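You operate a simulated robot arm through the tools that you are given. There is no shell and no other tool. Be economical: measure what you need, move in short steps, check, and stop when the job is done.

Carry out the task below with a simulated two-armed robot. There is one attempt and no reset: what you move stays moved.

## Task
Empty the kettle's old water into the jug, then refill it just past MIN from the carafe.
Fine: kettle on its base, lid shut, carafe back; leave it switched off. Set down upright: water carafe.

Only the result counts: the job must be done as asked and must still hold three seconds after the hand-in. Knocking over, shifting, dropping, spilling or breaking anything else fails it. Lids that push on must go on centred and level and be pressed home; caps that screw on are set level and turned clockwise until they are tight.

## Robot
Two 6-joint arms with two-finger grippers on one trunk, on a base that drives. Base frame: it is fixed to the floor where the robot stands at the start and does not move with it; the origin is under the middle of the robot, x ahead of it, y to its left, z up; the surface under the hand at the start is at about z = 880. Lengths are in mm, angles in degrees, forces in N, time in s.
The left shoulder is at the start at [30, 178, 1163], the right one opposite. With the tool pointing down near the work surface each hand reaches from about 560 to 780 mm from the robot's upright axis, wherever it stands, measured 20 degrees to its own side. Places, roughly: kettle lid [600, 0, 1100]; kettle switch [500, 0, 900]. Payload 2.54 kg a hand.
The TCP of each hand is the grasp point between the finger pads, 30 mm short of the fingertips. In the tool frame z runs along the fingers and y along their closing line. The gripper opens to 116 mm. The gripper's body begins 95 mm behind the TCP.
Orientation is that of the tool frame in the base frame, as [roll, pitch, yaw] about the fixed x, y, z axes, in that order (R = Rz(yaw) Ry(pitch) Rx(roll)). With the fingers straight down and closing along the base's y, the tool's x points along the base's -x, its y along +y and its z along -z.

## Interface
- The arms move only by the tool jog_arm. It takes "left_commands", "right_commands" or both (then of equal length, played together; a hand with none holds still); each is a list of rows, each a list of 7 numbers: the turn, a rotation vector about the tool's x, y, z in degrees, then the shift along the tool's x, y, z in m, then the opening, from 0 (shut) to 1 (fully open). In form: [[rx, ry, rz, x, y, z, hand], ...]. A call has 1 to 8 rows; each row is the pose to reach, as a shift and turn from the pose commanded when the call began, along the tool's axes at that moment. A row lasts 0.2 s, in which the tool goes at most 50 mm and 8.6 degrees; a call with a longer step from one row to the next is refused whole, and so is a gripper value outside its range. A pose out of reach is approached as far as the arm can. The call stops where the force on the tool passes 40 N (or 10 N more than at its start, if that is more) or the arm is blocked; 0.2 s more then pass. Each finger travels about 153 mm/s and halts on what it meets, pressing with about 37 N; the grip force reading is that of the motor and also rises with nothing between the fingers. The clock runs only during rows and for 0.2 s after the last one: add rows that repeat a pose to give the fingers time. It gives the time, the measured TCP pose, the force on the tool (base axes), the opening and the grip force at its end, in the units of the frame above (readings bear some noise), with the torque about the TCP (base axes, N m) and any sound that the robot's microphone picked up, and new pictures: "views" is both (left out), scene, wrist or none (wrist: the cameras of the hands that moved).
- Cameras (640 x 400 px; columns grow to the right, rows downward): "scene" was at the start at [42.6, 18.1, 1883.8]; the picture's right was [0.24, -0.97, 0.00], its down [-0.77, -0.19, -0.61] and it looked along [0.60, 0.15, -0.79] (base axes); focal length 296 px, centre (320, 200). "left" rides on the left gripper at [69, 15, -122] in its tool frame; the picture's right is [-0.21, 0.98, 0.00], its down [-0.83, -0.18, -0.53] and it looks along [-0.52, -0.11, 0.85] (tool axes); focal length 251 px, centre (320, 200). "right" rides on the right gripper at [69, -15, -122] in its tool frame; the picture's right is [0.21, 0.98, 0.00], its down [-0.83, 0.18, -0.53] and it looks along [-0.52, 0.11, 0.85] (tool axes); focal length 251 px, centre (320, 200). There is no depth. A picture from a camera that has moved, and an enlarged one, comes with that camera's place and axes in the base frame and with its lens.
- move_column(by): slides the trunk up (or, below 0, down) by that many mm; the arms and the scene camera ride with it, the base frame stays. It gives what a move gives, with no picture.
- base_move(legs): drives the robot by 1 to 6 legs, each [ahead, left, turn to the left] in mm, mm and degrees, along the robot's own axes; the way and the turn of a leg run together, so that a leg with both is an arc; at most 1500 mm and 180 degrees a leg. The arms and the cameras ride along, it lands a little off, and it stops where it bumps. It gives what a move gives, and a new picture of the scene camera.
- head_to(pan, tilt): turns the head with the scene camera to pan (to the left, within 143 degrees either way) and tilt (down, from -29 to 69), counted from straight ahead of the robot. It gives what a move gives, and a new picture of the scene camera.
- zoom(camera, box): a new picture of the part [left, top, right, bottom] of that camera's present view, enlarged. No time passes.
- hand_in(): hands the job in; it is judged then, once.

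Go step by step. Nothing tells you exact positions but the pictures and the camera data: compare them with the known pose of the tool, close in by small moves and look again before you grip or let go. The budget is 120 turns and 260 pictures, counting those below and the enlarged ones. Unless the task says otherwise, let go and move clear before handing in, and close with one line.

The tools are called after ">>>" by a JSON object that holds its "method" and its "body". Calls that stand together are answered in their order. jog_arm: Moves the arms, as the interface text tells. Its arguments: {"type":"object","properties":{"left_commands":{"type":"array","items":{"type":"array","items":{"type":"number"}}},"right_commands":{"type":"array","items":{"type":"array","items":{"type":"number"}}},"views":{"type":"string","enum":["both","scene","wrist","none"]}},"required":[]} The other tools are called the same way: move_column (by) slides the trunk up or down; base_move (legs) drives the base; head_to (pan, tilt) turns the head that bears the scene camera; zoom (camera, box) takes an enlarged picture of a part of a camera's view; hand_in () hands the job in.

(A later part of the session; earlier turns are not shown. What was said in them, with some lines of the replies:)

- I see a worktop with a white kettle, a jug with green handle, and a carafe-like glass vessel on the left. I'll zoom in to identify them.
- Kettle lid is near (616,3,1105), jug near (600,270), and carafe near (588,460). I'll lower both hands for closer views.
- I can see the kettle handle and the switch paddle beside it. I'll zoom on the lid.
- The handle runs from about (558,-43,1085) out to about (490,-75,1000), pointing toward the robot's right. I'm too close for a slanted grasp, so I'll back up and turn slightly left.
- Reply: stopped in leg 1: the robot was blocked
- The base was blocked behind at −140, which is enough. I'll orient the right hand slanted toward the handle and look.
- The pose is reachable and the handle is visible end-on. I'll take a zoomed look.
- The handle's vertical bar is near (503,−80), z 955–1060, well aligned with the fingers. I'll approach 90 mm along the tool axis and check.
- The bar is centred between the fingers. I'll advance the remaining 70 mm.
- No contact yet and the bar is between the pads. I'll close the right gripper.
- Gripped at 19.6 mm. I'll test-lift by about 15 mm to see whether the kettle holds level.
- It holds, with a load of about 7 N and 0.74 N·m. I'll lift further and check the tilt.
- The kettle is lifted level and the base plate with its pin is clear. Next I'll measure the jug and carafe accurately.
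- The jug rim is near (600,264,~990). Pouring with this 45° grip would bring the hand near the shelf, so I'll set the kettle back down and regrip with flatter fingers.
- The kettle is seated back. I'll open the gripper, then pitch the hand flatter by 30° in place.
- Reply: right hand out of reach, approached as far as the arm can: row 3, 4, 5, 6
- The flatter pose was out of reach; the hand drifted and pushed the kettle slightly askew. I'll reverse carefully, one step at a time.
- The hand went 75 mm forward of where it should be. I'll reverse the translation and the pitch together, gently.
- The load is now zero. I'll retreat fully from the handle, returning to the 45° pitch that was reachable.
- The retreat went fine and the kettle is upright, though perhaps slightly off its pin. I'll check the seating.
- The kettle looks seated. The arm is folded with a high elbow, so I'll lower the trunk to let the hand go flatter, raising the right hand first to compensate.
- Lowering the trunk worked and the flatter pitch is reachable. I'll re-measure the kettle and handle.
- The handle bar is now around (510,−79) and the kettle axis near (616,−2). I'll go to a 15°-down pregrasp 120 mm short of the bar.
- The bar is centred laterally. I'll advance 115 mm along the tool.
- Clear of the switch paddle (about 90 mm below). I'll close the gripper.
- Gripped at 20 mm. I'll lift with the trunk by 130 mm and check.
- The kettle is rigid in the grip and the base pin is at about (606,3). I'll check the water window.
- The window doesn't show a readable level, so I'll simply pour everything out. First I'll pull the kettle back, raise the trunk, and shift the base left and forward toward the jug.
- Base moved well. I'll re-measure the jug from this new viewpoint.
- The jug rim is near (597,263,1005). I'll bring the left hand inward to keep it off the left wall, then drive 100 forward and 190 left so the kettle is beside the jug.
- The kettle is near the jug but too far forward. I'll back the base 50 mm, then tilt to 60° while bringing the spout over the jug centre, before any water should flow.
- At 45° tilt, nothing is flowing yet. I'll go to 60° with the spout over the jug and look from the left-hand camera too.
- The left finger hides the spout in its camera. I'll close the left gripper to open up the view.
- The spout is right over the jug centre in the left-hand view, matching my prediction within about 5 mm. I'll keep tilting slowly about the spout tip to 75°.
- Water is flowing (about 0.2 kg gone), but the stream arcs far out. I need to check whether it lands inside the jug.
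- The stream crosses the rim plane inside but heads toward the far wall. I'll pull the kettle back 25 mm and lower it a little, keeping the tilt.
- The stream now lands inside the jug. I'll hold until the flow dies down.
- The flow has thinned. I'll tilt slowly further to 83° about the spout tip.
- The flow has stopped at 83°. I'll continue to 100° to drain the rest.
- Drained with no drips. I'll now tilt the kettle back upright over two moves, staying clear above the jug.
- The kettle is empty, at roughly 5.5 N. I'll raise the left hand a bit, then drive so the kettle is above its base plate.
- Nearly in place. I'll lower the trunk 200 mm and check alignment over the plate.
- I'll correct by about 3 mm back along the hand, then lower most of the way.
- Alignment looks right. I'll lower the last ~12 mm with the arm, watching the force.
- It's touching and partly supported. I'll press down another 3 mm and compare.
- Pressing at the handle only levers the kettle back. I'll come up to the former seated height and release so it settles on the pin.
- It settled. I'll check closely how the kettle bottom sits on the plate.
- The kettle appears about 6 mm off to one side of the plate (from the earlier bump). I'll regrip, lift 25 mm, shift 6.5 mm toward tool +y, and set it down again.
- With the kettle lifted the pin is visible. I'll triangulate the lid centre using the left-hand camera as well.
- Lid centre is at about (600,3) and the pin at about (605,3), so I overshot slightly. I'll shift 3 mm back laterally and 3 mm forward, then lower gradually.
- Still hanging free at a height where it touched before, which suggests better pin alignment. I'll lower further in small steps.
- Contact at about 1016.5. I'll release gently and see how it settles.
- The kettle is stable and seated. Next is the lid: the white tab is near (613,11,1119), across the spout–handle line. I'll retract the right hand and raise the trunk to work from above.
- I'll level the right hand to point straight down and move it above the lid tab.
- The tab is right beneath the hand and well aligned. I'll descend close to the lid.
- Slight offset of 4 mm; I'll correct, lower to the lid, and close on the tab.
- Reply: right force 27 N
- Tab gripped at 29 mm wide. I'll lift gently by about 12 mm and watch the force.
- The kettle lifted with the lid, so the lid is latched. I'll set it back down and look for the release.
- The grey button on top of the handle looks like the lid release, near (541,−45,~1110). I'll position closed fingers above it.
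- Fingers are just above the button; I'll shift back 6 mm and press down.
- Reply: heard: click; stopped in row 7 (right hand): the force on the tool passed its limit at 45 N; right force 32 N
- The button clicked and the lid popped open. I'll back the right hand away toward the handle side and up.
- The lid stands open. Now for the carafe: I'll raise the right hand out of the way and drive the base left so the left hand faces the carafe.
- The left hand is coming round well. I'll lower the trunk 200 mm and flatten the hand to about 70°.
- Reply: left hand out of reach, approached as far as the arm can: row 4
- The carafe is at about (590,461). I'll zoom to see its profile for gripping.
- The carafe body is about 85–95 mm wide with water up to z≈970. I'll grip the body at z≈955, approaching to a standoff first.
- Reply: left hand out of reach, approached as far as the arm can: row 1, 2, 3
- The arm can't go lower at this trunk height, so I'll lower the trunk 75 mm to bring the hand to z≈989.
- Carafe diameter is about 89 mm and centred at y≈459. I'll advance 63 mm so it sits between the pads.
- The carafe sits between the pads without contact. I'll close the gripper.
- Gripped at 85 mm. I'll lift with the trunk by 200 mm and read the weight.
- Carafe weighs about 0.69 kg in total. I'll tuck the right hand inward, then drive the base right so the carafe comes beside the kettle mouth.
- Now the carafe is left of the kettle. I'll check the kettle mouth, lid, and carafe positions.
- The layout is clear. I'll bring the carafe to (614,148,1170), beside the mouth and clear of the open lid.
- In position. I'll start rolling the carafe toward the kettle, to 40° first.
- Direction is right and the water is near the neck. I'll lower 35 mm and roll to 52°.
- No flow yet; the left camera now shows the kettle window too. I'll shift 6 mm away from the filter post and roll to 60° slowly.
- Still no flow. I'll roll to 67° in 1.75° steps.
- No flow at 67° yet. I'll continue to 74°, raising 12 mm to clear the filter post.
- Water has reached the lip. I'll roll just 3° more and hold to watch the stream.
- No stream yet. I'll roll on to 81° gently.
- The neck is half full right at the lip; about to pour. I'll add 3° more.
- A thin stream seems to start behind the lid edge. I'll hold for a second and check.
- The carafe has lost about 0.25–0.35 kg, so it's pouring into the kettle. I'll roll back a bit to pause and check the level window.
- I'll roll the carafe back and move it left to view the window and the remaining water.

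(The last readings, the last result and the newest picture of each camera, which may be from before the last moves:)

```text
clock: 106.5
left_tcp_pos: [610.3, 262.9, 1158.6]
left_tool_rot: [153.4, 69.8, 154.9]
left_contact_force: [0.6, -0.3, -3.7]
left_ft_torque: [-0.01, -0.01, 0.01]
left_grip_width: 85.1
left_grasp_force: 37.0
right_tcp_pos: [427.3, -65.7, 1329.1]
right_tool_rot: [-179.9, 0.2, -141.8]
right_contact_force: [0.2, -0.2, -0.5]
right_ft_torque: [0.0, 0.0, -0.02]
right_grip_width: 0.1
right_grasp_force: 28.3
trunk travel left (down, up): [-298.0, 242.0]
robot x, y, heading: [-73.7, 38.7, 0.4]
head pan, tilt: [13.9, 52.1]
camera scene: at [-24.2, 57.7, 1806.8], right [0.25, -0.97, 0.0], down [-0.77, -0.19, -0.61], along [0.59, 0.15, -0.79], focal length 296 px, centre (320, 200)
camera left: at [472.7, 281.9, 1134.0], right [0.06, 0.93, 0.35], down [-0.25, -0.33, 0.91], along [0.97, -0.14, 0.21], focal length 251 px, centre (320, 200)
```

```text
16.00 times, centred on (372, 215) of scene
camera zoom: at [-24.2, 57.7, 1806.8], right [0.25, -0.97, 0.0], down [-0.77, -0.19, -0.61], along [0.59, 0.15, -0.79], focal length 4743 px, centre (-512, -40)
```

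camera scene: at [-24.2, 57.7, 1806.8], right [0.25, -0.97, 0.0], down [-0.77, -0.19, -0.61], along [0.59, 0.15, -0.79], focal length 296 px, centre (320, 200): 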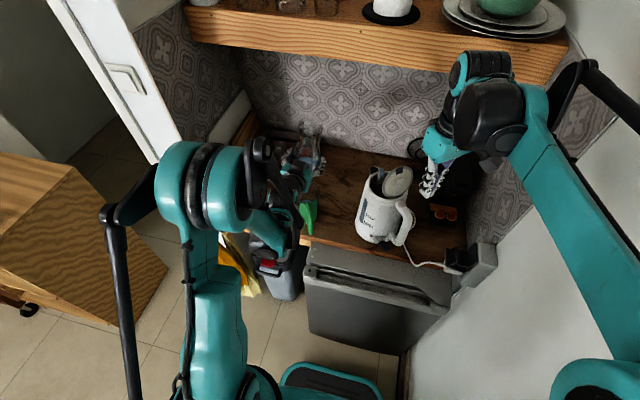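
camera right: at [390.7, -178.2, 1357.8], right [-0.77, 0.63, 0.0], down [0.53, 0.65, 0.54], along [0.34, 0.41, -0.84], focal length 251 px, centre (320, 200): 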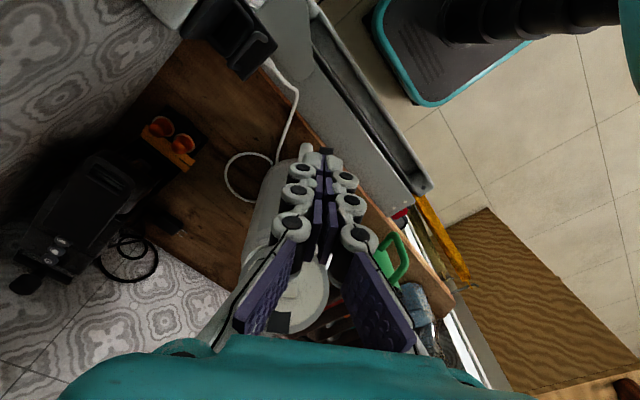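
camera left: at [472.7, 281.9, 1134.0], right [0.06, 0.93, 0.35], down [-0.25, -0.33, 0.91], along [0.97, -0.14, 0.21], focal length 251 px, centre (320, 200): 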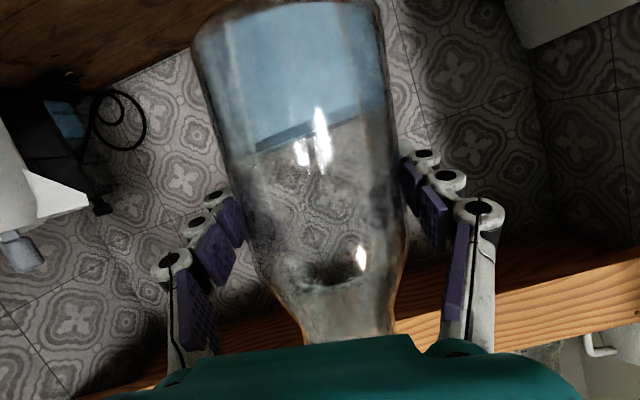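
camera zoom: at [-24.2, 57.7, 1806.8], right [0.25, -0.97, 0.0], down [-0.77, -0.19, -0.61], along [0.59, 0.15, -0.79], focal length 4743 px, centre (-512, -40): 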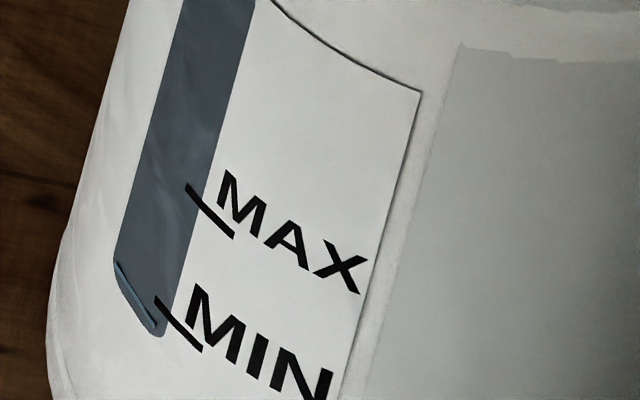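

Water has just appeared in the window, a few millimetres below MIN. I need roughly 80–100 ml more, so I'll go back to the pouring pose.

>>> {"method": "jog_arm", "body": {"left_commands": [[-2.47, 0, 7.61, -0.0028, -0.0184, -0.0009, 0.4], [-4.94, 0, 15.22, -0.0056, -0.0369, -0.0018, 0.4], [-7.41, 0, 22.82, -0.0084, -0.0553, -0.0027, 0.4], [-9.89, 0, 30.43, -0.0111, -0.0737, -0.0036, 0.4], [-12.36, 0, 38.04, -0.0139, -0.0922, -0.0045, 0.4], [-14.8, 0, 45.6, -0.0167, -0.1106, -0.0054, 0.4], [-17.3, 0, 53.2, -0.0167, -0.1106, -0.0054, 0.4], [-19.8, 0, 60.9, -0.0167, -0.1106, -0.0054, 0.4]], "views": "none"}}

>>> {"method": "jog_arm", "body": {"left_commands": [[-0.93, 0, 2.85, 0, 0.001, 0, 0.4], [-1.85, 0, 5.7, 0, 0.002, 0, 0.4], [-2.78, 0, 8.56, 0, 0.003, 0, 0.4], [-3.4, 0, 10.46, 0, 0.003, 0, 0.4], [-3.4, 0, 10.46, 0, 0.003, 0, 0.4]], "views": "wrist"}}

>>> {"method": "zoom", "body": {"camera": "scene", "box": [375, 150, 415, 200]}}

```text
clock: 108.3
left_tcp_pos: [609.6, 151.4, 1158.0]
left_tool_rot: [95.6, 16.0, 109.1]
left_contact_force: [0.1, -0.6, -3.3]
left_ft_torque: [0.03, -0.02, 0.01]
left_grip_width: 85.4
left_grasp_force: 37.5
right_tcp_pos: [427.5, -67.7, 1329.1]
right_tool_rot: [-179.9, 0.2, -141.8]
right_contact_force: [-0.2, 0.3, -0.1]
right_ft_torque: [0.0, 0.02, 0.0]
right_grip_width: 0.1
right_grasp_force: 28.9
trunk travel left (down, up): [-298.0, 242.0]
robot x, y, heading: [-70.3, 38.9, 0.5]
head pan, tilt: [13.9, 52.1]
```

```text
clock: 109.5
left_tcp_pos: [608.7, 151.5, 1162.4]
left_tool_rot: [92.0, 5.6, 108.4]
left_contact_force: [-0.4, -0.5, -3.2]
left_ft_torque: [0.02, 0.01, 0.0]
left_grip_width: 85.6
left_grasp_force: 37.6
right_tcp_pos: [426.5, -66.0, 1331.4]
right_tool_rot: [-179.9, 0.1, -141.8]
right_contact_force: [-0.8, -0.1, -0.5]
right_ft_torque: [0.02, 0.0, 0.01]
right_grip_width: 0.0
right_grasp_force: 29.2
trunk travel left (down, up): [-298.0, 242.0]
robot x, y, heading: [-65.6, 37.3, 0.3]
head pan, tilt: [13.9, 52.1]
camera left: at [471.7, 179.8, 1175.1], right [0.07, -0.1, 0.99], down [-0.25, -0.97, -0.08], along [0.97, -0.24, -0.09], focal length 251 px, centre (320, 200)
```

left: 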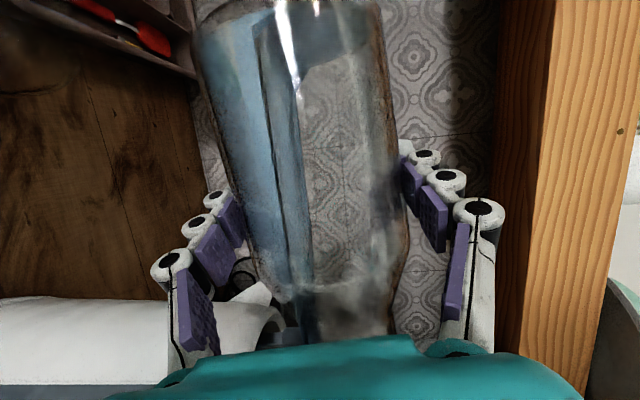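

```text
8.00 times, centred on (395, 175) of scene
camera zoom: at [-24.3, 57.3, 1806.8], right [0.25, -0.97, 0.0], down [-0.77, -0.19, -0.61], along [0.59, 0.15, -0.79], focal length 2371 px, centre (-280, 400)
```

zoom: 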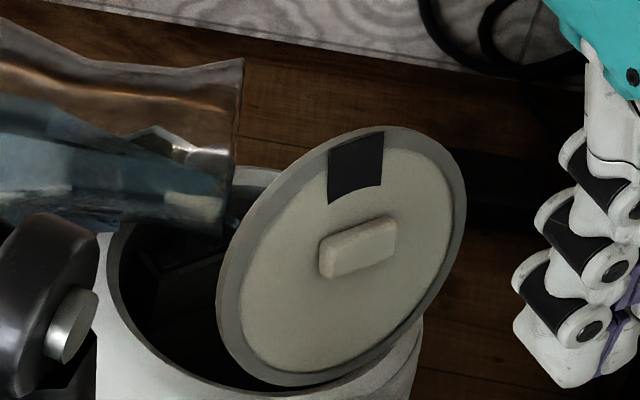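

At the lip again. I'll creep to 88° (raising 10 mm to clear the filter post) and hold briefly.

>>> {"method": "jog_arm", "body": {"left_commands": [[0, 0, 0, 0.0005, 0.0099, -0.005, 0.4], [-0.4, 0, 1.3, 0.0005, 0.0099, -0.005, 0.4], [-0.8, 0, 2.6, 0.0005, 0.0099, -0.005, 0.4], [-1.24, 0, 3.8, 0.0005, 0.0099, -0.005, 0.4], [-1.24, 0, 3.8, 0.0005, 0.0099, -0.005, 0.4], [-1.24, 0, 3.8, 0.0005, 0.0099, -0.005, 0.4]], "views": "wrist"}}

>>> {"method": "zoom", "body": {"camera": "scene", "box": [375, 150, 415, 200]}}

```text
clock: 110.9
left_tcp_pos: [604.5, 150.9, 1171.4]
left_tool_rot: [90.8, 1.8, 108.3]
left_contact_force: [0.3, 0.0, -4.0]
left_ft_torque: [0.04, -0.03, 0.03]
left_grip_width: 85.4
left_grasp_force: 36.9
right_tcp_pos: [427.0, -66.2, 1330.2]
right_tool_rot: [-179.9, 0.1, -141.7]
right_contact_force: [-0.1, -0.3, 0.1]
right_ft_torque: [0.01, -0.01, 0.03]
right_grip_width: 0.0
right_grasp_force: 28.5
trunk travel left (down, up): [-298.0, 242.0]
robot x, y, heading: [-66.8, 43.1, 0.3]
head pan, tilt: [13.9, 52.1]
camera left: at [467.5, 179.0, 1186.6], right [0.07, -0.17, 0.98], down [-0.25, -0.96, -0.15], along [0.97, -0.23, -0.11], focal length 251 px, centre (320, 200)
```

left: 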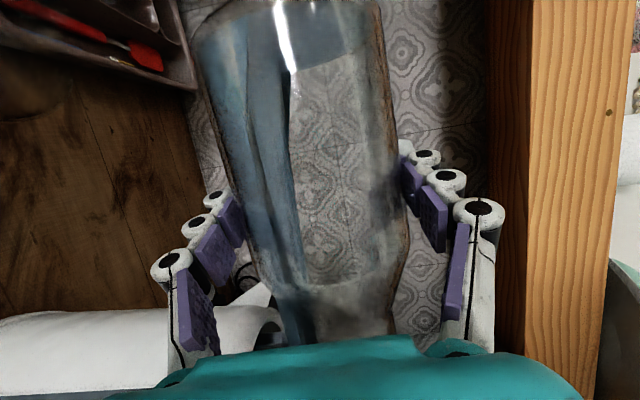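

```text
8.00 times, centred on (395, 175) of scene
camera zoom: at [-24.5, 57.2, 1806.8], right [0.25, -0.97, 0.0], down [-0.77, -0.19, -0.61], along [0.59, 0.15, -0.79], focal length 2371 px, centre (-280, 400)
```

zoom: 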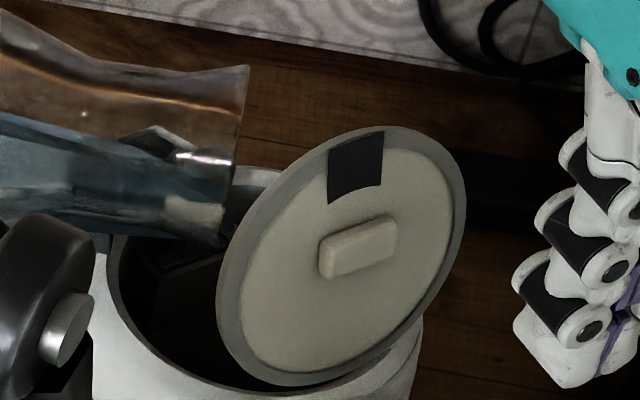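

Some trickle perhaps. I'll go 3° more to 91° with a hold.

>>> {"method": "jog_arm", "body": {"left_commands": [[-0.31, 0, 0.95, 0, 0.002, 0, 0.4], [-0.62, 0, 1.9, 0, 0.003, 0, 0.4], [-0.93, 0, 2.85, 0, 0.004, 0, 0.4], [-0.93, 0, 2.85, 0, 0.004, 0, 0.4], [-0.93, 0, 2.85, 0, 0.004, 0, 0.4]], "views": "wrist"}}

>>> {"method": "zoom", "body": {"camera": "scene", "box": [375, 150, 415, 200]}}

```text
clock: 112.1
left_tcp_pos: [604.7, 150.2, 1175.9]
left_tool_rot: [89.9, -1.0, 108.3]
left_contact_force: [0.0, 0.0, -2.8]
left_ft_torque: [0.03, -0.01, -0.01]
left_grip_width: 85.7
left_grasp_force: 36.5
right_tcp_pos: [426.5, -67.2, 1331.1]
right_tool_rot: [-179.9, 0.2, -141.7]
right_contact_force: [0.2, 0.4, -0.5]
right_ft_torque: [0.03, -0.05, 0.01]
right_grip_width: 0.0
right_grasp_force: 28.8
trunk travel left (down, up): [-298.0, 242.0]
robot x, y, heading: [-68.2, 40.9, 0.4]
head pan, tilt: [13.9, 52.1]
camera left: at [467.9, 177.6, 1192.0], right [0.07, -0.22, 0.97], down [-0.25, -0.95, -0.2], along [0.97, -0.23, -0.12], focal length 251 px, centre (320, 200)
```

left: 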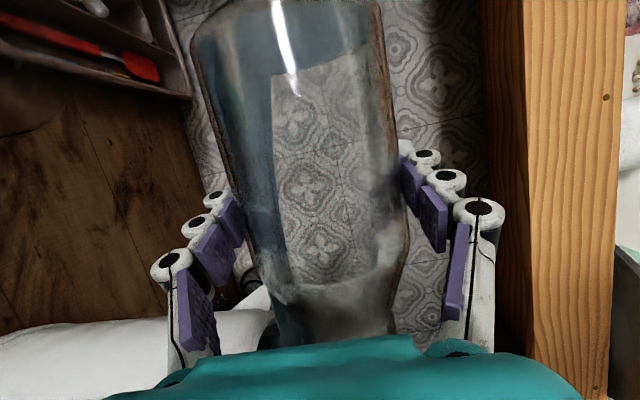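

```text
8.00 times, centred on (395, 175) of scene
camera zoom: at [-24.4, 57.1, 1806.8], right [0.25, -0.97, 0.0], down [-0.77, -0.19, -0.61], along [0.59, 0.15, -0.79], focal length 2371 px, centre (-280, 400)
```

zoom: 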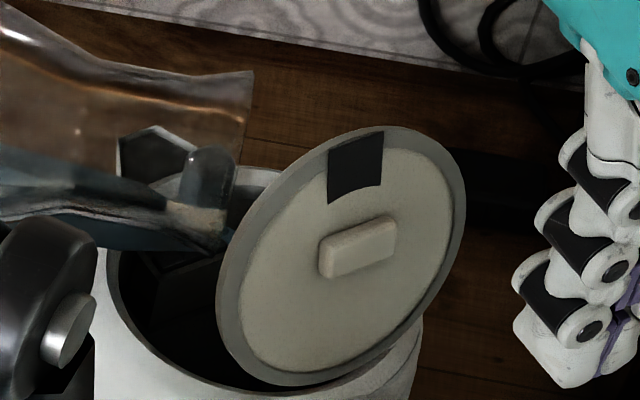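

Carafe water dropped noticeably. I'll roll back and check the window again.

>>> {"method": "jog_arm", "body": {"left_commands": [[2.47, 0, -7.61, 0, 0, 0, 0.4], [4.94, 0, -15.22, 0, 0, 0, 0.4], [7.41, 0, -22.8, 0.018, 0, 0.006, 0.4], [9.9, 0, -30.4, 0.036, -0.001, 0.012, 0.4], [12.36, 0, -38.04, 0.054, -0.001, 0.0175, 0.4], [14.8, 0, -45.6, 0.072, -0.0013, 0.023, 0.4], [17.3, 0, -53.2, 0.09, -0.0016, 0.029, 0.4], [19.8, 0, -60.9, 0.1065, -0.002, 0.0346, 0.4]], "views": "none"}}

>>> {"method": "zoom", "body": {"camera": "scene", "box": [364, 205, 380, 225]}}

```text
clock: 113.9
left_tcp_pos: [605.4, 266.0, 1176.4]
left_tool_rot: [121.5, 58.0, 126.3]
left_contact_force: [-1.0, -0.1, -3.0]
left_ft_torque: [0.0, 0.02, -0.03]
left_grip_width: 85.3
left_grasp_force: 37.0
right_tcp_pos: [426.9, -65.8, 1330.1]
right_tool_rot: [-179.9, 0.2, -141.7]
right_contact_force: [0.6, 0.5, 0.5]
right_ft_torque: [-0.01, 0.0, 0.01]
right_grip_width: 0.0
right_grasp_force: 28.3
trunk travel left (down, up): [-298.0, 242.0]
robot x, y, heading: [-68.5, 38.5, 0.4]
head pan, tilt: [13.9, 52.1]
```

```text
16.00 times, centred on (372, 215) of scene
camera zoom: at [-24.6, 58.4, 1806.8], right [0.25, -0.97, 0.0], down [-0.77, -0.19, -0.61], along [0.59, 0.15, -0.79], focal length 4743 px, centre (-512, -40)
```

zoom: 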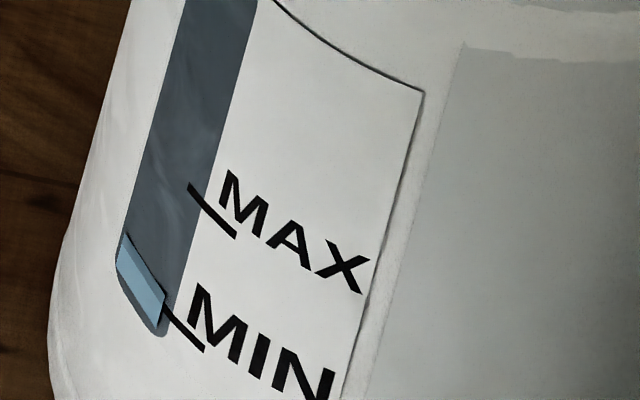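

The water is now just past the MIN mark. I'll level the carafe and drive back to its spot.

>>> {"method": "jog_arm", "body": {"left_commands": [[2.09, 0, -6.42, 0, 0, 0, 0.4], [4.17, 0, -12.84, 0, 0, 0, 0.4], [6.26, 0, -19.26, 0, 0, 0, 0.4], [8.34, 0, -25.68, 0, 0, 0, 0.4]], "views": "none"}}

>>> {"method": "base_move", "body": {"legs": [[0, 193, 0]]}}

```text
clock: 114.9
left_tcp_pos: [605.2, 264.6, 1175.7]
left_tool_rot: [-179.5, 71.8, -179.3]
left_contact_force: [0.3, -0.2, -1.7]
left_ft_torque: [0.01, 0.0, -0.01]
left_grip_width: 85.5
left_grasp_force: 36.8
right_tcp_pos: [425.9, -65.7, 1330.3]
right_tool_rot: [180.0, 0.2, -141.8]
right_contact_force: [-1.0, 0.6, -0.1]
right_ft_torque: [-0.02, -0.04, -0.01]
right_grip_width: 0.1
right_grasp_force: 28.8
trunk travel left (down, up): [-298.0, 242.0]
robot x, y, heading: [-65.5, 43.5, 0.4]
head pan, tilt: [13.9, 52.1]
```

```text
clock: 116.5
left_tcp_pos: [601.1, 460.7, 1174.8]
left_tool_rot: [-179.8, 71.8, -179.4]
left_contact_force: [0.3, 0.2, -2.4]
left_ft_torque: [0.0, 0.0, -0.04]
left_grip_width: 85.4
left_grasp_force: 36.8
right_tcp_pos: [424.5, 130.6, 1330.0]
right_tool_rot: [-179.7, 0.1, -141.6]
right_contact_force: [-1.2, 0.1, 0.5]
right_ft_torque: [-0.02, 0.0, 0.0]
right_grip_width: 0.2
right_grasp_force: 28.6
trunk travel left (down, up): [-298.0, 242.0]
robot x, y, heading: [-70.5, 232.5, 0.2]
head pan, tilt: [13.9, 52.1]
camera scene: at [-25.8, 253.4, 1806.8], right [0.25, -0.97, 0.0], down [-0.76, -0.2, -0.61], along [0.59, 0.15, -0.79], focal length 296 px, centre (320, 200)
```

scene: 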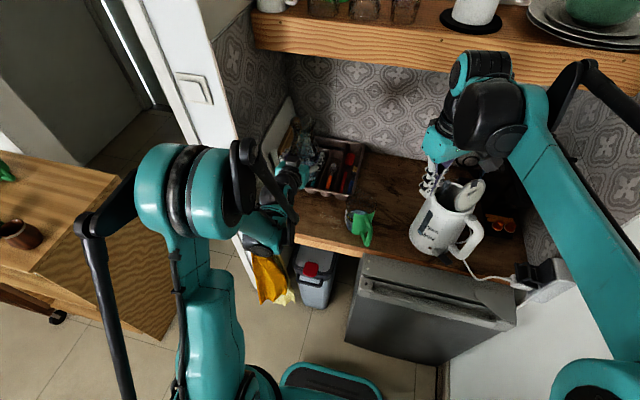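

I'll correct the offset and lower the carafe with the trunk by 200 mm.

>>> {"method": "jog_arm", "body": {"left_commands": [[0, 0, 0, 0.0042, -0.002, -0.0128, 0.4], [0, 0, 0, 0.0042, -0.002, -0.0128, 0.4]], "views": "none"}}

>>> {"method": "move_column", "body": {"by": -200}}

>>> {"method": "zoom", "body": {"camera": "scene", "box": [250, 70, 400, 200]}}

```text
clock: 117.1
left_tcp_pos: [589.6, 460.0, 1175.4]
left_tool_rot: [-179.9, 71.8, -179.3]
left_contact_force: [0.1, 0.2, -2.9]
left_ft_torque: [-0.02, 0.01, -0.03]
left_grip_width: 85.3
left_grasp_force: 36.8
right_tcp_pos: [425.7, 129.8, 1329.3]
right_tool_rot: [-179.9, 0.2, -141.6]
right_contact_force: [-0.8, 0.5, -0.6]
right_ft_torque: [-0.02, 0.03, -0.01]
right_grip_width: 0.1
right_grasp_force: 28.3
trunk travel left (down, up): [-298.0, 242.0]
robot x, y, heading: [-68.2, 234.6, 0.5]
head pan, tilt: [13.9, 52.1]
```

```text
clock: 119.3
left_tcp_pos: [588.1, 459.5, 975.4]
left_tool_rot: [-179.8, 71.8, -179.4]
left_contact_force: [0.1, 0.0, -2.7]
left_ft_torque: [-0.02, 0.01, 0.0]
left_grip_width: 85.6
left_grasp_force: 37.1
right_tcp_pos: [425.9, 129.8, 1130.2]
right_tool_rot: [-179.9, 0.2, -141.6]
right_contact_force: [0.4, 0.7, 0.1]
right_ft_torque: [-0.01, 0.02, 0.02]
right_grip_width: 0.2
right_grasp_force: 28.4
trunk travel left (down, up): [-98.0, 442.0]
robot x, y, heading: [-64.3, 233.1, 0.3]
head pan, tilt: [13.9, 52.1]
```

```text
3.08 times, centred on (325, 135) of scene
camera zoom: at [-26.0, 252.2, 1607.0], right [0.25, -0.97, 0.0], down [-0.76, -0.2, -0.61], along [0.59, 0.15, -0.79], focal length 912 px, centre (305, 400)
```

zoom: 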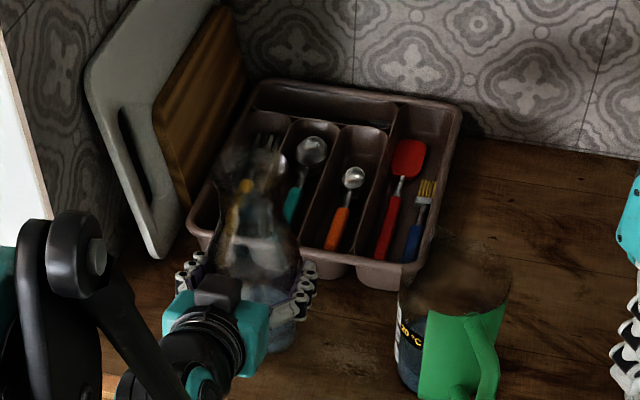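

I'll lower the last 18 mm with the arm, then check the contact force.

>>> {"method": "jog_arm", "body": {"left_commands": [[0, 0, 0, 0.006, 0, 0.002, 0.4], [0, 0, 0, 0.012, 0, 0.0039, 0.4], [0, 0, 0, 0.0155, 0, 0.005, 0.4], [0, 0, 0, 0.018, 0, 0.0058, 0.4], [0, 0, 0, 0.018, 0, 0.0058, 0.4]], "views": "none"}}

```text
clock: 120.5
left_tcp_pos: [587.7, 459.9, 958.6]
left_tool_rot: [-180.0, 72.0, -179.4]
left_contact_force: [6.9, -1.2, 19.3]
left_ft_torque: [-0.06, -0.21, -0.03]
left_grip_width: 85.2
left_grasp_force: 37.1
right_tcp_pos: [425.3, 129.3, 1130.3]
right_tool_rot: [-179.9, 0.2, -141.6]
right_contact_force: [0.6, -0.1, 0.2]
right_ft_torque: [-0.03, 0.02, -0.01]
right_grip_width: 0.0
right_grasp_force: 28.8
trunk travel left (down, up): [-98.0, 442.0]
robot x, y, heading: [-69.4, 233.5, 0.3]
head pan, tilt: [13.9, 52.1]
```

On the surface with about 19 N; I'll ease up 1 mm and open gradually.

>>> {"method": "jog_arm", "body": {"left_commands": [[0, 0, 0, -0.0012, 0, -0.0004, 0.4], [0, 0, 0, -0.0012, 0, -0.0004, 0.75], [0, 0, 0, -0.0012, 0, -0.0004, 0.9], [0, 0, 0, -0.0012, 0, -0.0004, 1.0], [0, 0, 0, -0.0012, 0, -0.0004, 1.0]], "views": "wrist"}}

```text
clock: 121.7
left_tcp_pos: [588.2, 460.3, 958.0]
left_tool_rot: [-179.9, 71.7, -179.4]
left_contact_force: [0.2, -0.2, -0.2]
left_ft_torque: [0.02, -0.04, -0.01]
left_grip_width: 116.1
left_grasp_force: 0.2
right_tcp_pos: [424.3, 130.0, 1130.5]
right_tool_rot: [-179.9, 0.2, -141.7]
right_contact_force: [-0.2, -0.2, 0.8]
right_ft_torque: [-0.01, 0.0, -0.04]
right_grip_width: 0.2
right_grasp_force: 28.4
trunk travel left (down, up): [-98.0, 442.0]
robot x, y, heading: [-70.5, 234.1, 0.7]
head pan, tilt: [13.9, 52.1]
camera left: at [451.0, 474.1, 931.0], right [0.06, 0.98, 0.2], down [-0.25, -0.18, 0.95], along [0.97, -0.11, 0.23], focal length 251 px, centre (320, 200)
```

left: 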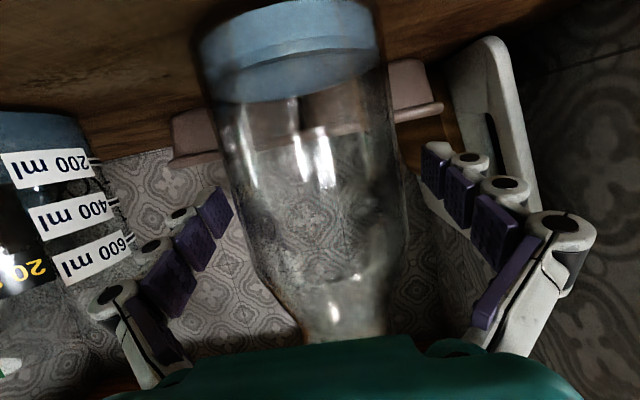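

The carafe is standing upright in its place. I'll withdraw the left hand, raise the trunk and return toward the kettle to close the lid.

>>> {"method": "jog_arm", "body": {"left_commands": [[0, 0, 0, 0, 0, -0.03, 1], [0, 0, 0, 0, 0, -0.06, 1], [0, 0, 0, 0, 0, -0.1, 1]], "views": "none"}}

>>> {"method": "move_column", "body": {"by": 280}}

>>> {"method": "base_move", "body": {"legs": [[-30, 0, 0], [0, -137, 0], [42, 0, 0]]}}

```text
clock: 122.5
left_tcp_pos: [492.8, 462.1, 991.7]
left_tool_rot: [-179.8, 71.9, -179.4]
left_contact_force: [-0.6, -1.4, -0.3]
left_ft_torque: [0.0, 0.03, -0.01]
left_grip_width: 116.0
left_grasp_force: 0.2
right_tcp_pos: [425.3, 129.8, 1130.0]
right_tool_rot: [-179.8, 0.3, -141.6]
right_contact_force: [-1.0, 0.2, 0.3]
right_ft_torque: [0.01, -0.02, 0.02]
right_grip_width: 0.0
right_grasp_force: 29.2
trunk travel left (down, up): [-98.0, 442.0]
robot x, y, heading: [-65.9, 234.2, 0.5]
head pan, tilt: [13.9, 52.1]
```

```text
clock: 125.3
left_tcp_pos: [493.6, 463.4, 1270.4]
left_tool_rot: [-179.9, 71.8, -179.4]
left_contact_force: [0.3, 0.8, 0.2]
left_ft_torque: [-0.01, -0.02, -0.03]
left_grip_width: 115.8
left_grasp_force: 0.2
right_tcp_pos: [425.6, 130.0, 1409.4]
right_tool_rot: [-179.9, 0.2, -141.6]
right_contact_force: [1.6, -0.1, 0.4]
right_ft_torque: [0.0, -0.03, 0.01]
right_grip_width: 0.0
right_grasp_force: 29.0
trunk travel left (down, up): [-378.0, 162.0]
robot x, y, heading: [-71.1, 233.9, 0.4]
head pan, tilt: [13.9, 52.1]
```

```text
clock: 127.5
left_tcp_pos: [502.7, 328.8, 1271.8]
left_tool_rot: [-179.7, 71.9, -179.1]
left_contact_force: [-0.7, 0.4, 0.6]
left_ft_torque: [0.0, 0.01, 0.0]
left_grip_width: 115.7
left_grasp_force: 0.1
right_tcp_pos: [435.0, -3.8, 1410.3]
right_tool_rot: [-179.8, 0.2, -141.4]
right_contact_force: [-0.2, 0.2, 0.0]
right_ft_torque: [0.0, -0.02, 0.01]
right_grip_width: 0.0
right_grasp_force: 28.9
trunk travel left (down, up): [-378.0, 162.0]
robot x, y, heading: [-57.3, 90.7, 0.5]
head pan, tilt: [13.9, 52.1]
camera scene: at [-17.1, 117.7, 1886.9], right [0.25, -0.97, 0.0], down [-0.76, -0.2, -0.61], along [0.59, 0.15, -0.79], focal length 296 px, centre (320, 200)
```

scene: 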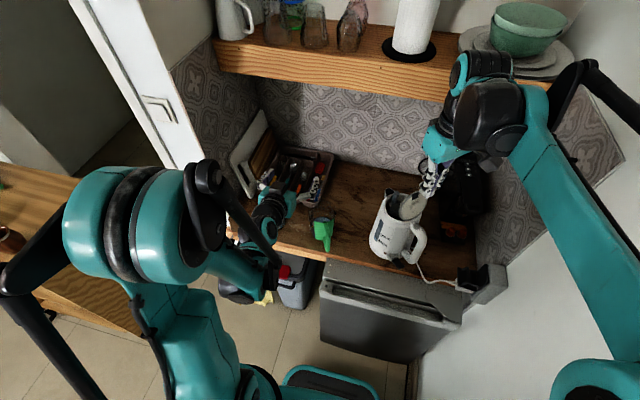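

I'll bring the closed right fingers behind the open lid, on the handle side.

>>> {"method": "jog_arm", "body": {"right_commands": [[0, 0, 0, -0.016, -0.033, 0, 0], [0, 0, 0, -0.032, -0.067, 0, 0], [0, 0, 0, -0.048, -0.1, 0.0, 0], [0, 0, 0, -0.048, -0.1, 0.045, 0], [0, 0, 0, -0.048, -0.1, 0.09, 0], [0, 0, 0, -0.048, -0.1, 0.135, 0], [0, 0, 0, -0.048, -0.1, 0.175, 0]], "views": "wrist"}}

>>> {"method": "zoom", "body": {"camera": "scene", "box": [360, 150, 450, 260]}}

```text
clock: 129.1
left_tcp_pos: [505.1, 328.8, 1269.5]
left_tool_rot: [-179.9, 71.7, -179.3]
left_contact_force: [0.4, 0.2, 1.0]
left_ft_torque: [-0.03, 0.0, -0.01]
left_grip_width: 116.0
left_grasp_force: 0.1
right_tcp_pos: [535.7, -52.0, 1236.3]
right_tool_rot: [-179.9, 0.2, -141.4]
right_contact_force: [0.4, 0.3, 0.3]
right_ft_torque: [-0.01, 0.03, -0.03]
right_grip_width: 0.0
right_grasp_force: 28.6
trunk travel left (down, up): [-378.0, 162.0]
robot x, y, heading: [-56.8, 97.9, 0.6]
head pan, tilt: [13.9, 52.1]
camera right: at [490.7, -106.1, 1356.8], right [-0.78, 0.63, 0.0], down [0.53, 0.66, 0.54], along [0.34, 0.42, -0.84], focal length 251 px, centre (320, 200)
```

right: 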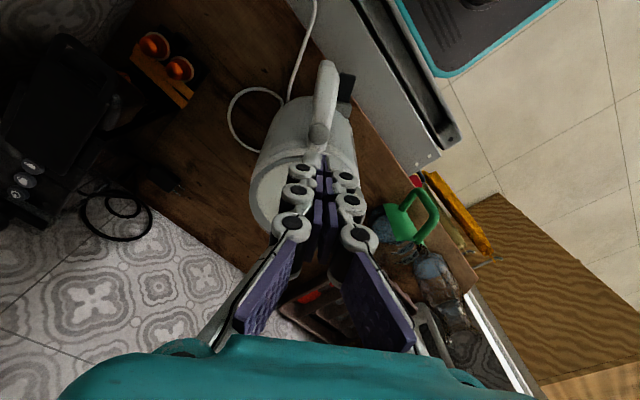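

```text
3.64 times, centred on (405, 205) of scene
camera zoom: at [-13.8, 116.5, 1886.8], right [0.25, -0.97, 0.0], down [-0.76, -0.2, -0.61], along [0.59, 0.15, -0.79], focal length 1078 px, centre (11, 182)
```

zoom: 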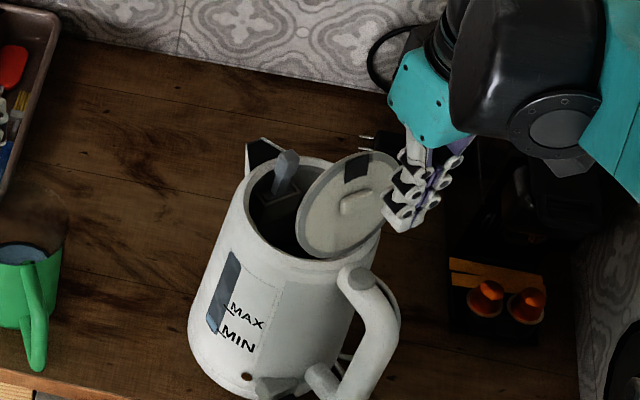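

I'll sweep the fingers along an arc, pushing the lid over toward closed.

>>> {"method": "jog_arm", "body": {"right_commands": [[0, 0, 0, -0.03, 0, 0.003, 0], [0, 0, 0, -0.048, 0, 0.005, 0], [0, 0, 0, -0.063, 0, 0.009, 0], [0, 0, 0, -0.079, 0, 0.016, 0], [0, 0, 0, -0.09, 0, 0.025, 0], [0, 0, 0, -0.099, 0, 0.036, 0], [0, 0, 0, -0.106, 0, 0.048, 0]], "views": "none"}}

>>> {"method": "zoom", "body": {"camera": "scene", "box": [360, 150, 450, 260]}}

```text
clock: 130.7
left_tcp_pos: [505.5, 328.2, 1270.2]
left_tool_rot: [-179.9, 71.8, -179.2]
left_contact_force: [-0.4, 0.0, 0.7]
left_ft_torque: [-0.03, 0.02, 0.02]
left_grip_width: 116.1
left_grasp_force: 0.1
right_tcp_pos: [622.9, 12.5, 1187.6]
right_tool_rot: [-179.9, 0.2, -141.3]
right_contact_force: [0.4, -0.3, -0.1]
right_ft_torque: [0.02, 0.02, -0.03]
right_grip_width: 0.0
right_grasp_force: 28.5
trunk travel left (down, up): [-378.0, 162.0]
robot x, y, heading: [-60.7, 97.2, 0.6]
head pan, tilt: [13.9, 52.1]
```

```text
3.64 times, centred on (405, 205) of scene
camera zoom: at [-14.0, 116.7, 1886.8], right [0.25, -0.97, 0.0], down [-0.76, -0.2, -0.61], along [0.59, 0.15, -0.79], focal length 1078 px, centre (11, 182)
```

zoom: 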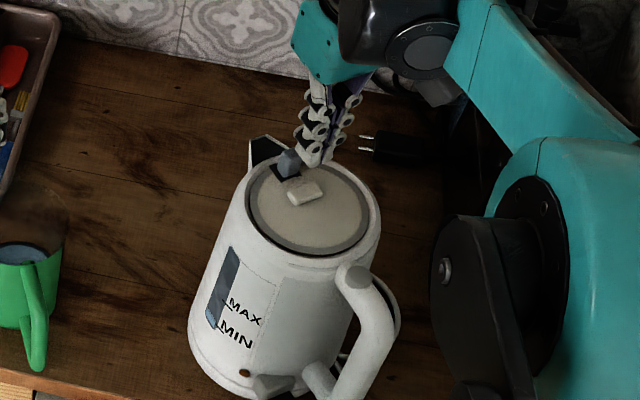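

The lid swung shut. I'll now press down on the tab to latch it.

>>> {"method": "jog_arm", "body": {"right_commands": [[0, 0, 0, 0.011, 0.0055, 0, 0], [0, 0, 0, 0.011, 0.0055, 0.018, 0], [0, 0, 0, 0.011, 0.0055, 0.03, 0], [0, 0, 0, 0.011, 0.0055, 0.035, 0], [0, 0, 0, 0.011, 0.0055, 0.039, 0], [0, 0, 0, 0.011, 0.0055, 0.043, 0], [0, 0, 0, 0.011, 0.0055, 0.047, 0], [0, 0, 0, 0.011, 0.0055, 0.05, 0]], "views": "wrist"}}

```text
clock: 132.1
left_tcp_pos: [502.7, 328.1, 1272.8]
left_tool_rot: [-179.9, 72.0, -179.2]
left_contact_force: [-0.2, 1.0, 0.2]
left_ft_torque: [-0.01, -0.03, 0.0]
left_grip_width: 116.0
left_grasp_force: 0.1
right_tcp_pos: [610.6, 9.5, 1150.6]
right_tool_rot: [-179.6, 0.4, -141.4]
right_contact_force: [1.4, -0.2, 28.0]
right_ft_torque: [-0.09, 0.07, 0.04]
right_grip_width: 5.9
right_grasp_force: 28.8
trunk travel left (down, up): [-378.0, 162.0]
robot x, y, heading: [-55.8, 97.7, 0.7]
head pan, tilt: [13.9, 52.1]
stopped in row 6 (right hand): the force on the tool passed its limit at 46 N (the readings are from after the stop); the commanded pose is now the measured one
camera right: at [564.3, -44.3, 1271.6], right [-0.78, 0.63, -0.01], down [0.53, 0.66, 0.54], along [0.34, 0.41, -0.84], focal length 251 px, centre (320, 200)
```

right: 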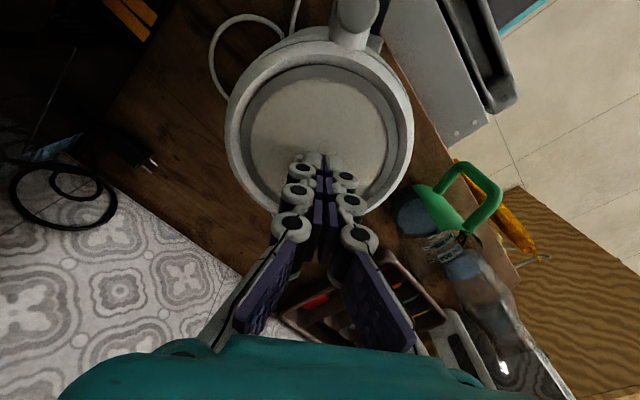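

Pressed at 46 N with the lid at its shut height, but no click was heard. I'll check latching by gripping the tab and lifting a few millimetres.

>>> {"method": "jog_arm", "body": {"right_commands": [[0, 0, 0, 0, 0, -0.01, 0.2], [0, 0, 0, -0.002, 0.002, -0.01, 0.4], [0, 0, 0, -0.002, 0.002, 0.0, 0.4], [0, 0, 0, -0.002, 0.002, 0.0045, 0.4], [0, 0, 0, -0.002, 0.002, 0.0045, 0.1], [0, 0, 0, -0.002, 0.002, 0.0045, 0.0], [0, 0, 0, -0.002, 0.002, 0.0015, 0], [0, 0, 0, -0.002, 0.002, -0.001, 0]], "views": "none"}}

>>> {"method": "zoom", "body": {"camera": "right", "box": [220, 60, 420, 220]}}

```text
clock: 133.9
left_tcp_pos: [504.8, 329.4, 1269.5]
left_tool_rot: [-179.8, 71.8, -179.2]
left_contact_force: [-1.0, 0.4, -0.4]
left_ft_torque: [0.01, -0.03, 0.03]
left_grip_width: 115.8
left_grasp_force: 0.1
right_tcp_pos: [610.7, 15.4, 1147.6]
right_tool_rot: [-179.8, 0.4, -141.4]
right_contact_force: [2.3, 1.7, -8.1]
right_ft_torque: [0.35, -0.47, 0.01]
right_grip_width: 29.1
right_grasp_force: 36.9
trunk travel left (down, up): [-378.0, 162.0]
robot x, y, heading: [-55.5, 98.9, 0.7]
head pan, tilt: [13.9, 52.1]
```

```text
2.50 times, centred on (320, 140) of right
camera zoom: at [566.2, -40.4, 1269.2], right [-0.78, 0.63, -0.01], down [0.53, 0.66, 0.54], along [0.34, 0.42, -0.84], focal length 629 px, centre (320, 350)
```

zoom: 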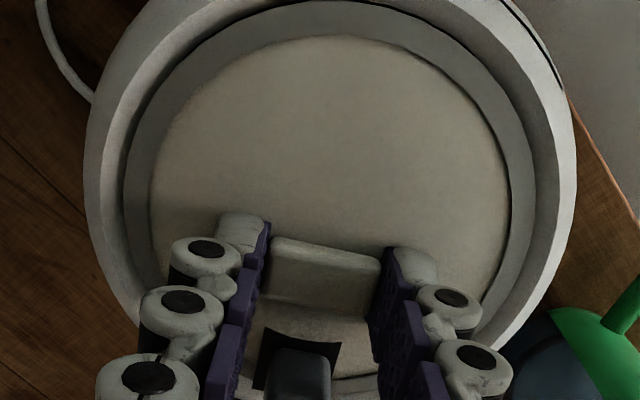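

The lid holds the kettle's full weight, so it is latched. I'll lower it those few millimetres, release and withdraw.

>>> {"method": "jog_arm", "body": {"right_commands": [[0, 0, 0, 0, 0, 0.002, 0], [0, 0, 0, 0, 0, 0.0035, 0], [0, 0, 0, 0, 0, 0.0035, 0.15], [0, 0, 0, 0, 0, 0.0035, 0.4], [0, 0, 0, 0, 0, 0.0035, 0.45], [0, 0, 0, 0, 0, -0.03, 0.45], [0, 0, 0, 0.02, 0, -0.075, 0.45]], "views": "none"}}

>>> {"method": "jog_arm", "body": {"right_commands": [[0, 0, 0, 0.04, 0, -0.02, 0.4], [0, 0, 0, 0.08, 0, -0.04, 0.3], [0, 0, 0, 0.12, 0, -0.06, 0.3], [0, 0, 0, 0.16, 0, -0.08, 0.3]], "views": "none"}}

>>> {"method": "zoom", "body": {"camera": "scene", "box": [355, 160, 445, 280]}}

>>> {"method": "zoom", "body": {"camera": "right", "box": [220, 0, 420, 250]}}

```text
clock: 135.5
left_tcp_pos: [503.7, 328.3, 1271.7]
left_tool_rot: [-180.0, 71.9, -179.3]
left_contact_force: [0.0, -0.1, 0.3]
left_ft_torque: [-0.02, 0.0, 0.01]
left_grip_width: 116.0
left_grasp_force: 0.0
right_tcp_pos: [593.7, 0.3, 1226.3]
right_tool_rot: [-179.7, 0.3, -141.5]
right_contact_force: [-0.9, 0.1, 0.1]
right_ft_torque: [0.04, -0.05, 0.01]
right_grip_width: 52.1
right_grasp_force: 0.1
trunk travel left (down, up): [-378.0, 162.0]
robot x, y, heading: [-59.4, 98.1, 0.6]
head pan, tilt: [13.9, 52.1]
```

```text
clock: 136.5
left_tcp_pos: [501.2, 327.8, 1272.2]
left_tool_rot: [-180.0, 71.9, -179.4]
left_contact_force: [-0.6, 0.0, -0.3]
left_ft_torque: [-0.04, 0.01, 0.06]
left_grip_width: 116.0
left_grasp_force: 0.0
right_tcp_pos: [465.9, -98.3, 1304.2]
right_tool_rot: [-179.7, 0.5, -141.4]
right_contact_force: [-0.6, 0.6, 1.0]
right_ft_torque: [0.04, -0.04, 0.0]
right_grip_width: 35.0
right_grasp_force: 0.2
trunk travel left (down, up): [-378.0, 162.0]
robot x, y, heading: [-59.3, 102.3, 0.5]
head pan, tilt: [13.9, 52.1]
```

```text
3.33 times, centred on (400, 220) of scene
camera zoom: at [-18.1, 115.3, 1886.9], right [0.25, -0.97, 0.0], down [-0.76, -0.2, -0.62], along [0.6, 0.16, -0.79], focal length 988 px, centre (53, 133)
```

zoom: 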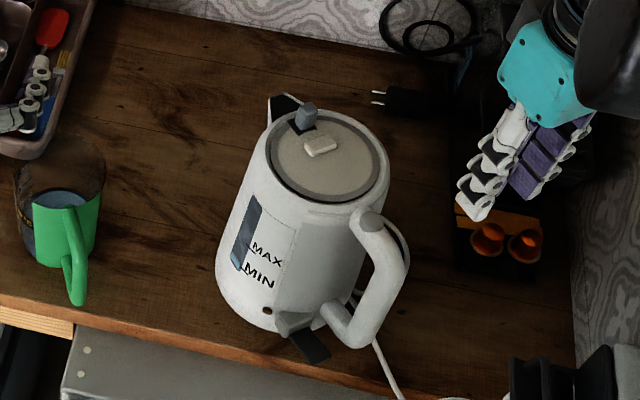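

```text
1.60 times, centred on (320, 125) of right
camera zoom: at [420.6, -153.1, 1425.7], right [-0.78, 0.63, -0.01], down [0.53, 0.66, 0.54], along [0.34, 0.42, -0.84], focal length 402 px, centre (320, 320)
```

zoom: 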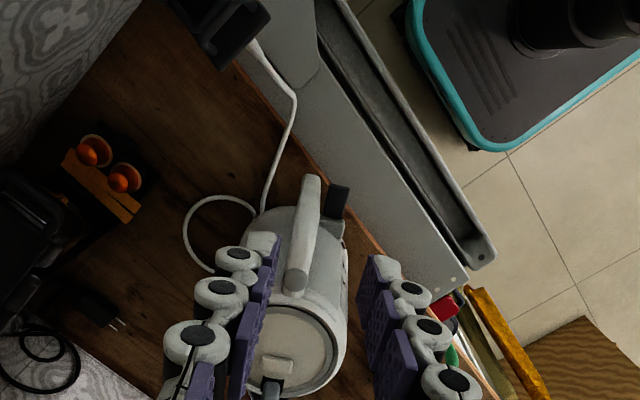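

Lid shut, level just past MIN. I'll verify how the kettle sits on its plate and that the switch is unchanged.

>>> {"method": "zoom", "body": {"camera": "scene", "box": [380, 235, 420, 275]}}

>>> {"method": "zoom", "body": {"camera": "scene", "box": [410, 220, 460, 275]}}

>>> {"method": "zoom", "body": {"camera": "scene", "box": [220, 120, 380, 260]}}

```text
10.00 times, centred on (400, 255) of scene
camera zoom: at [-18.1, 115.3, 1886.9], right [0.25, -0.97, 0.0], down [-0.76, -0.2, -0.62], along [0.6, 0.16, -0.79], focal length 2964 px, centre (-480, -350)
```

zoom: 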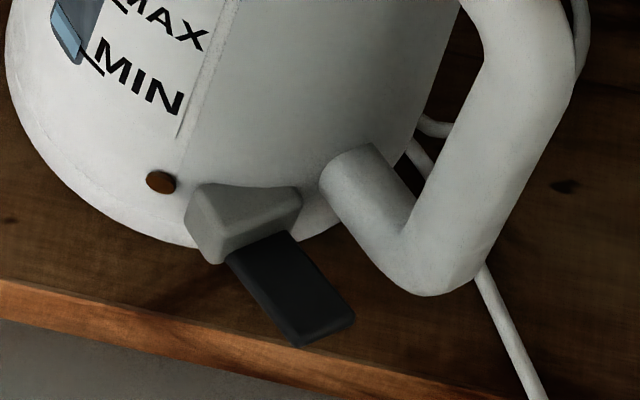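

```text
7.27 times, centred on (435, 248) of scene
camera zoom: at [-18.1, 115.3, 1886.9], right [0.25, -0.97, 0.0], down [-0.76, -0.2, -0.62], along [0.6, 0.16, -0.79], focal length 2156 px, centre (-516, -146)
```

zoom: 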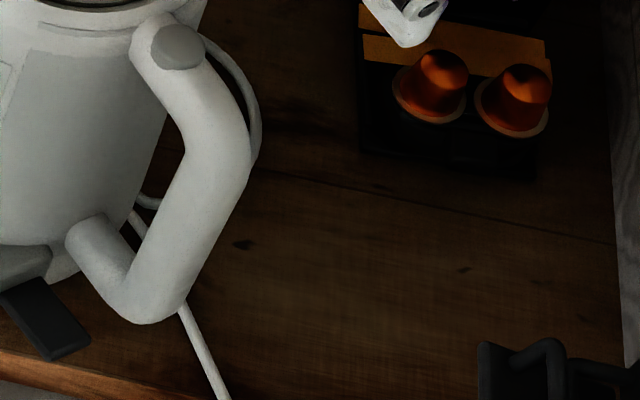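

```text
2.86 times, centred on (300, 190) of scene
camera zoom: at [-18.1, 115.3, 1886.9], right [0.25, -0.97, 0.0], down [-0.76, -0.2, -0.62], along [0.6, 0.16, -0.79], focal length 847 px, centre (377, 229)
```

zoom: 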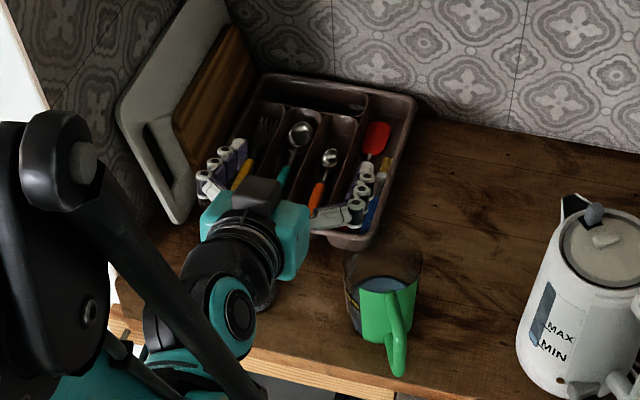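

Everything looks in place: the kettle sits flush on its base with the lid latched and the switch untouched. The old water is in the jug, and the carafe was standing upright when I let go of it. Both hands are clear, so I'm handing in.

>>> {"method": "hand_in", "body": {}}

```text
The job is handed in.
```

I emptied the kettle into the jug, refilled it from the carafe to just past MIN, shut and latched the lid on its base with the switch untouched, and put the carafe back upright; I couldn't rule out a brief spill while emptying, because the stream overshot the jug for a moment, but I saw no water on the counter.
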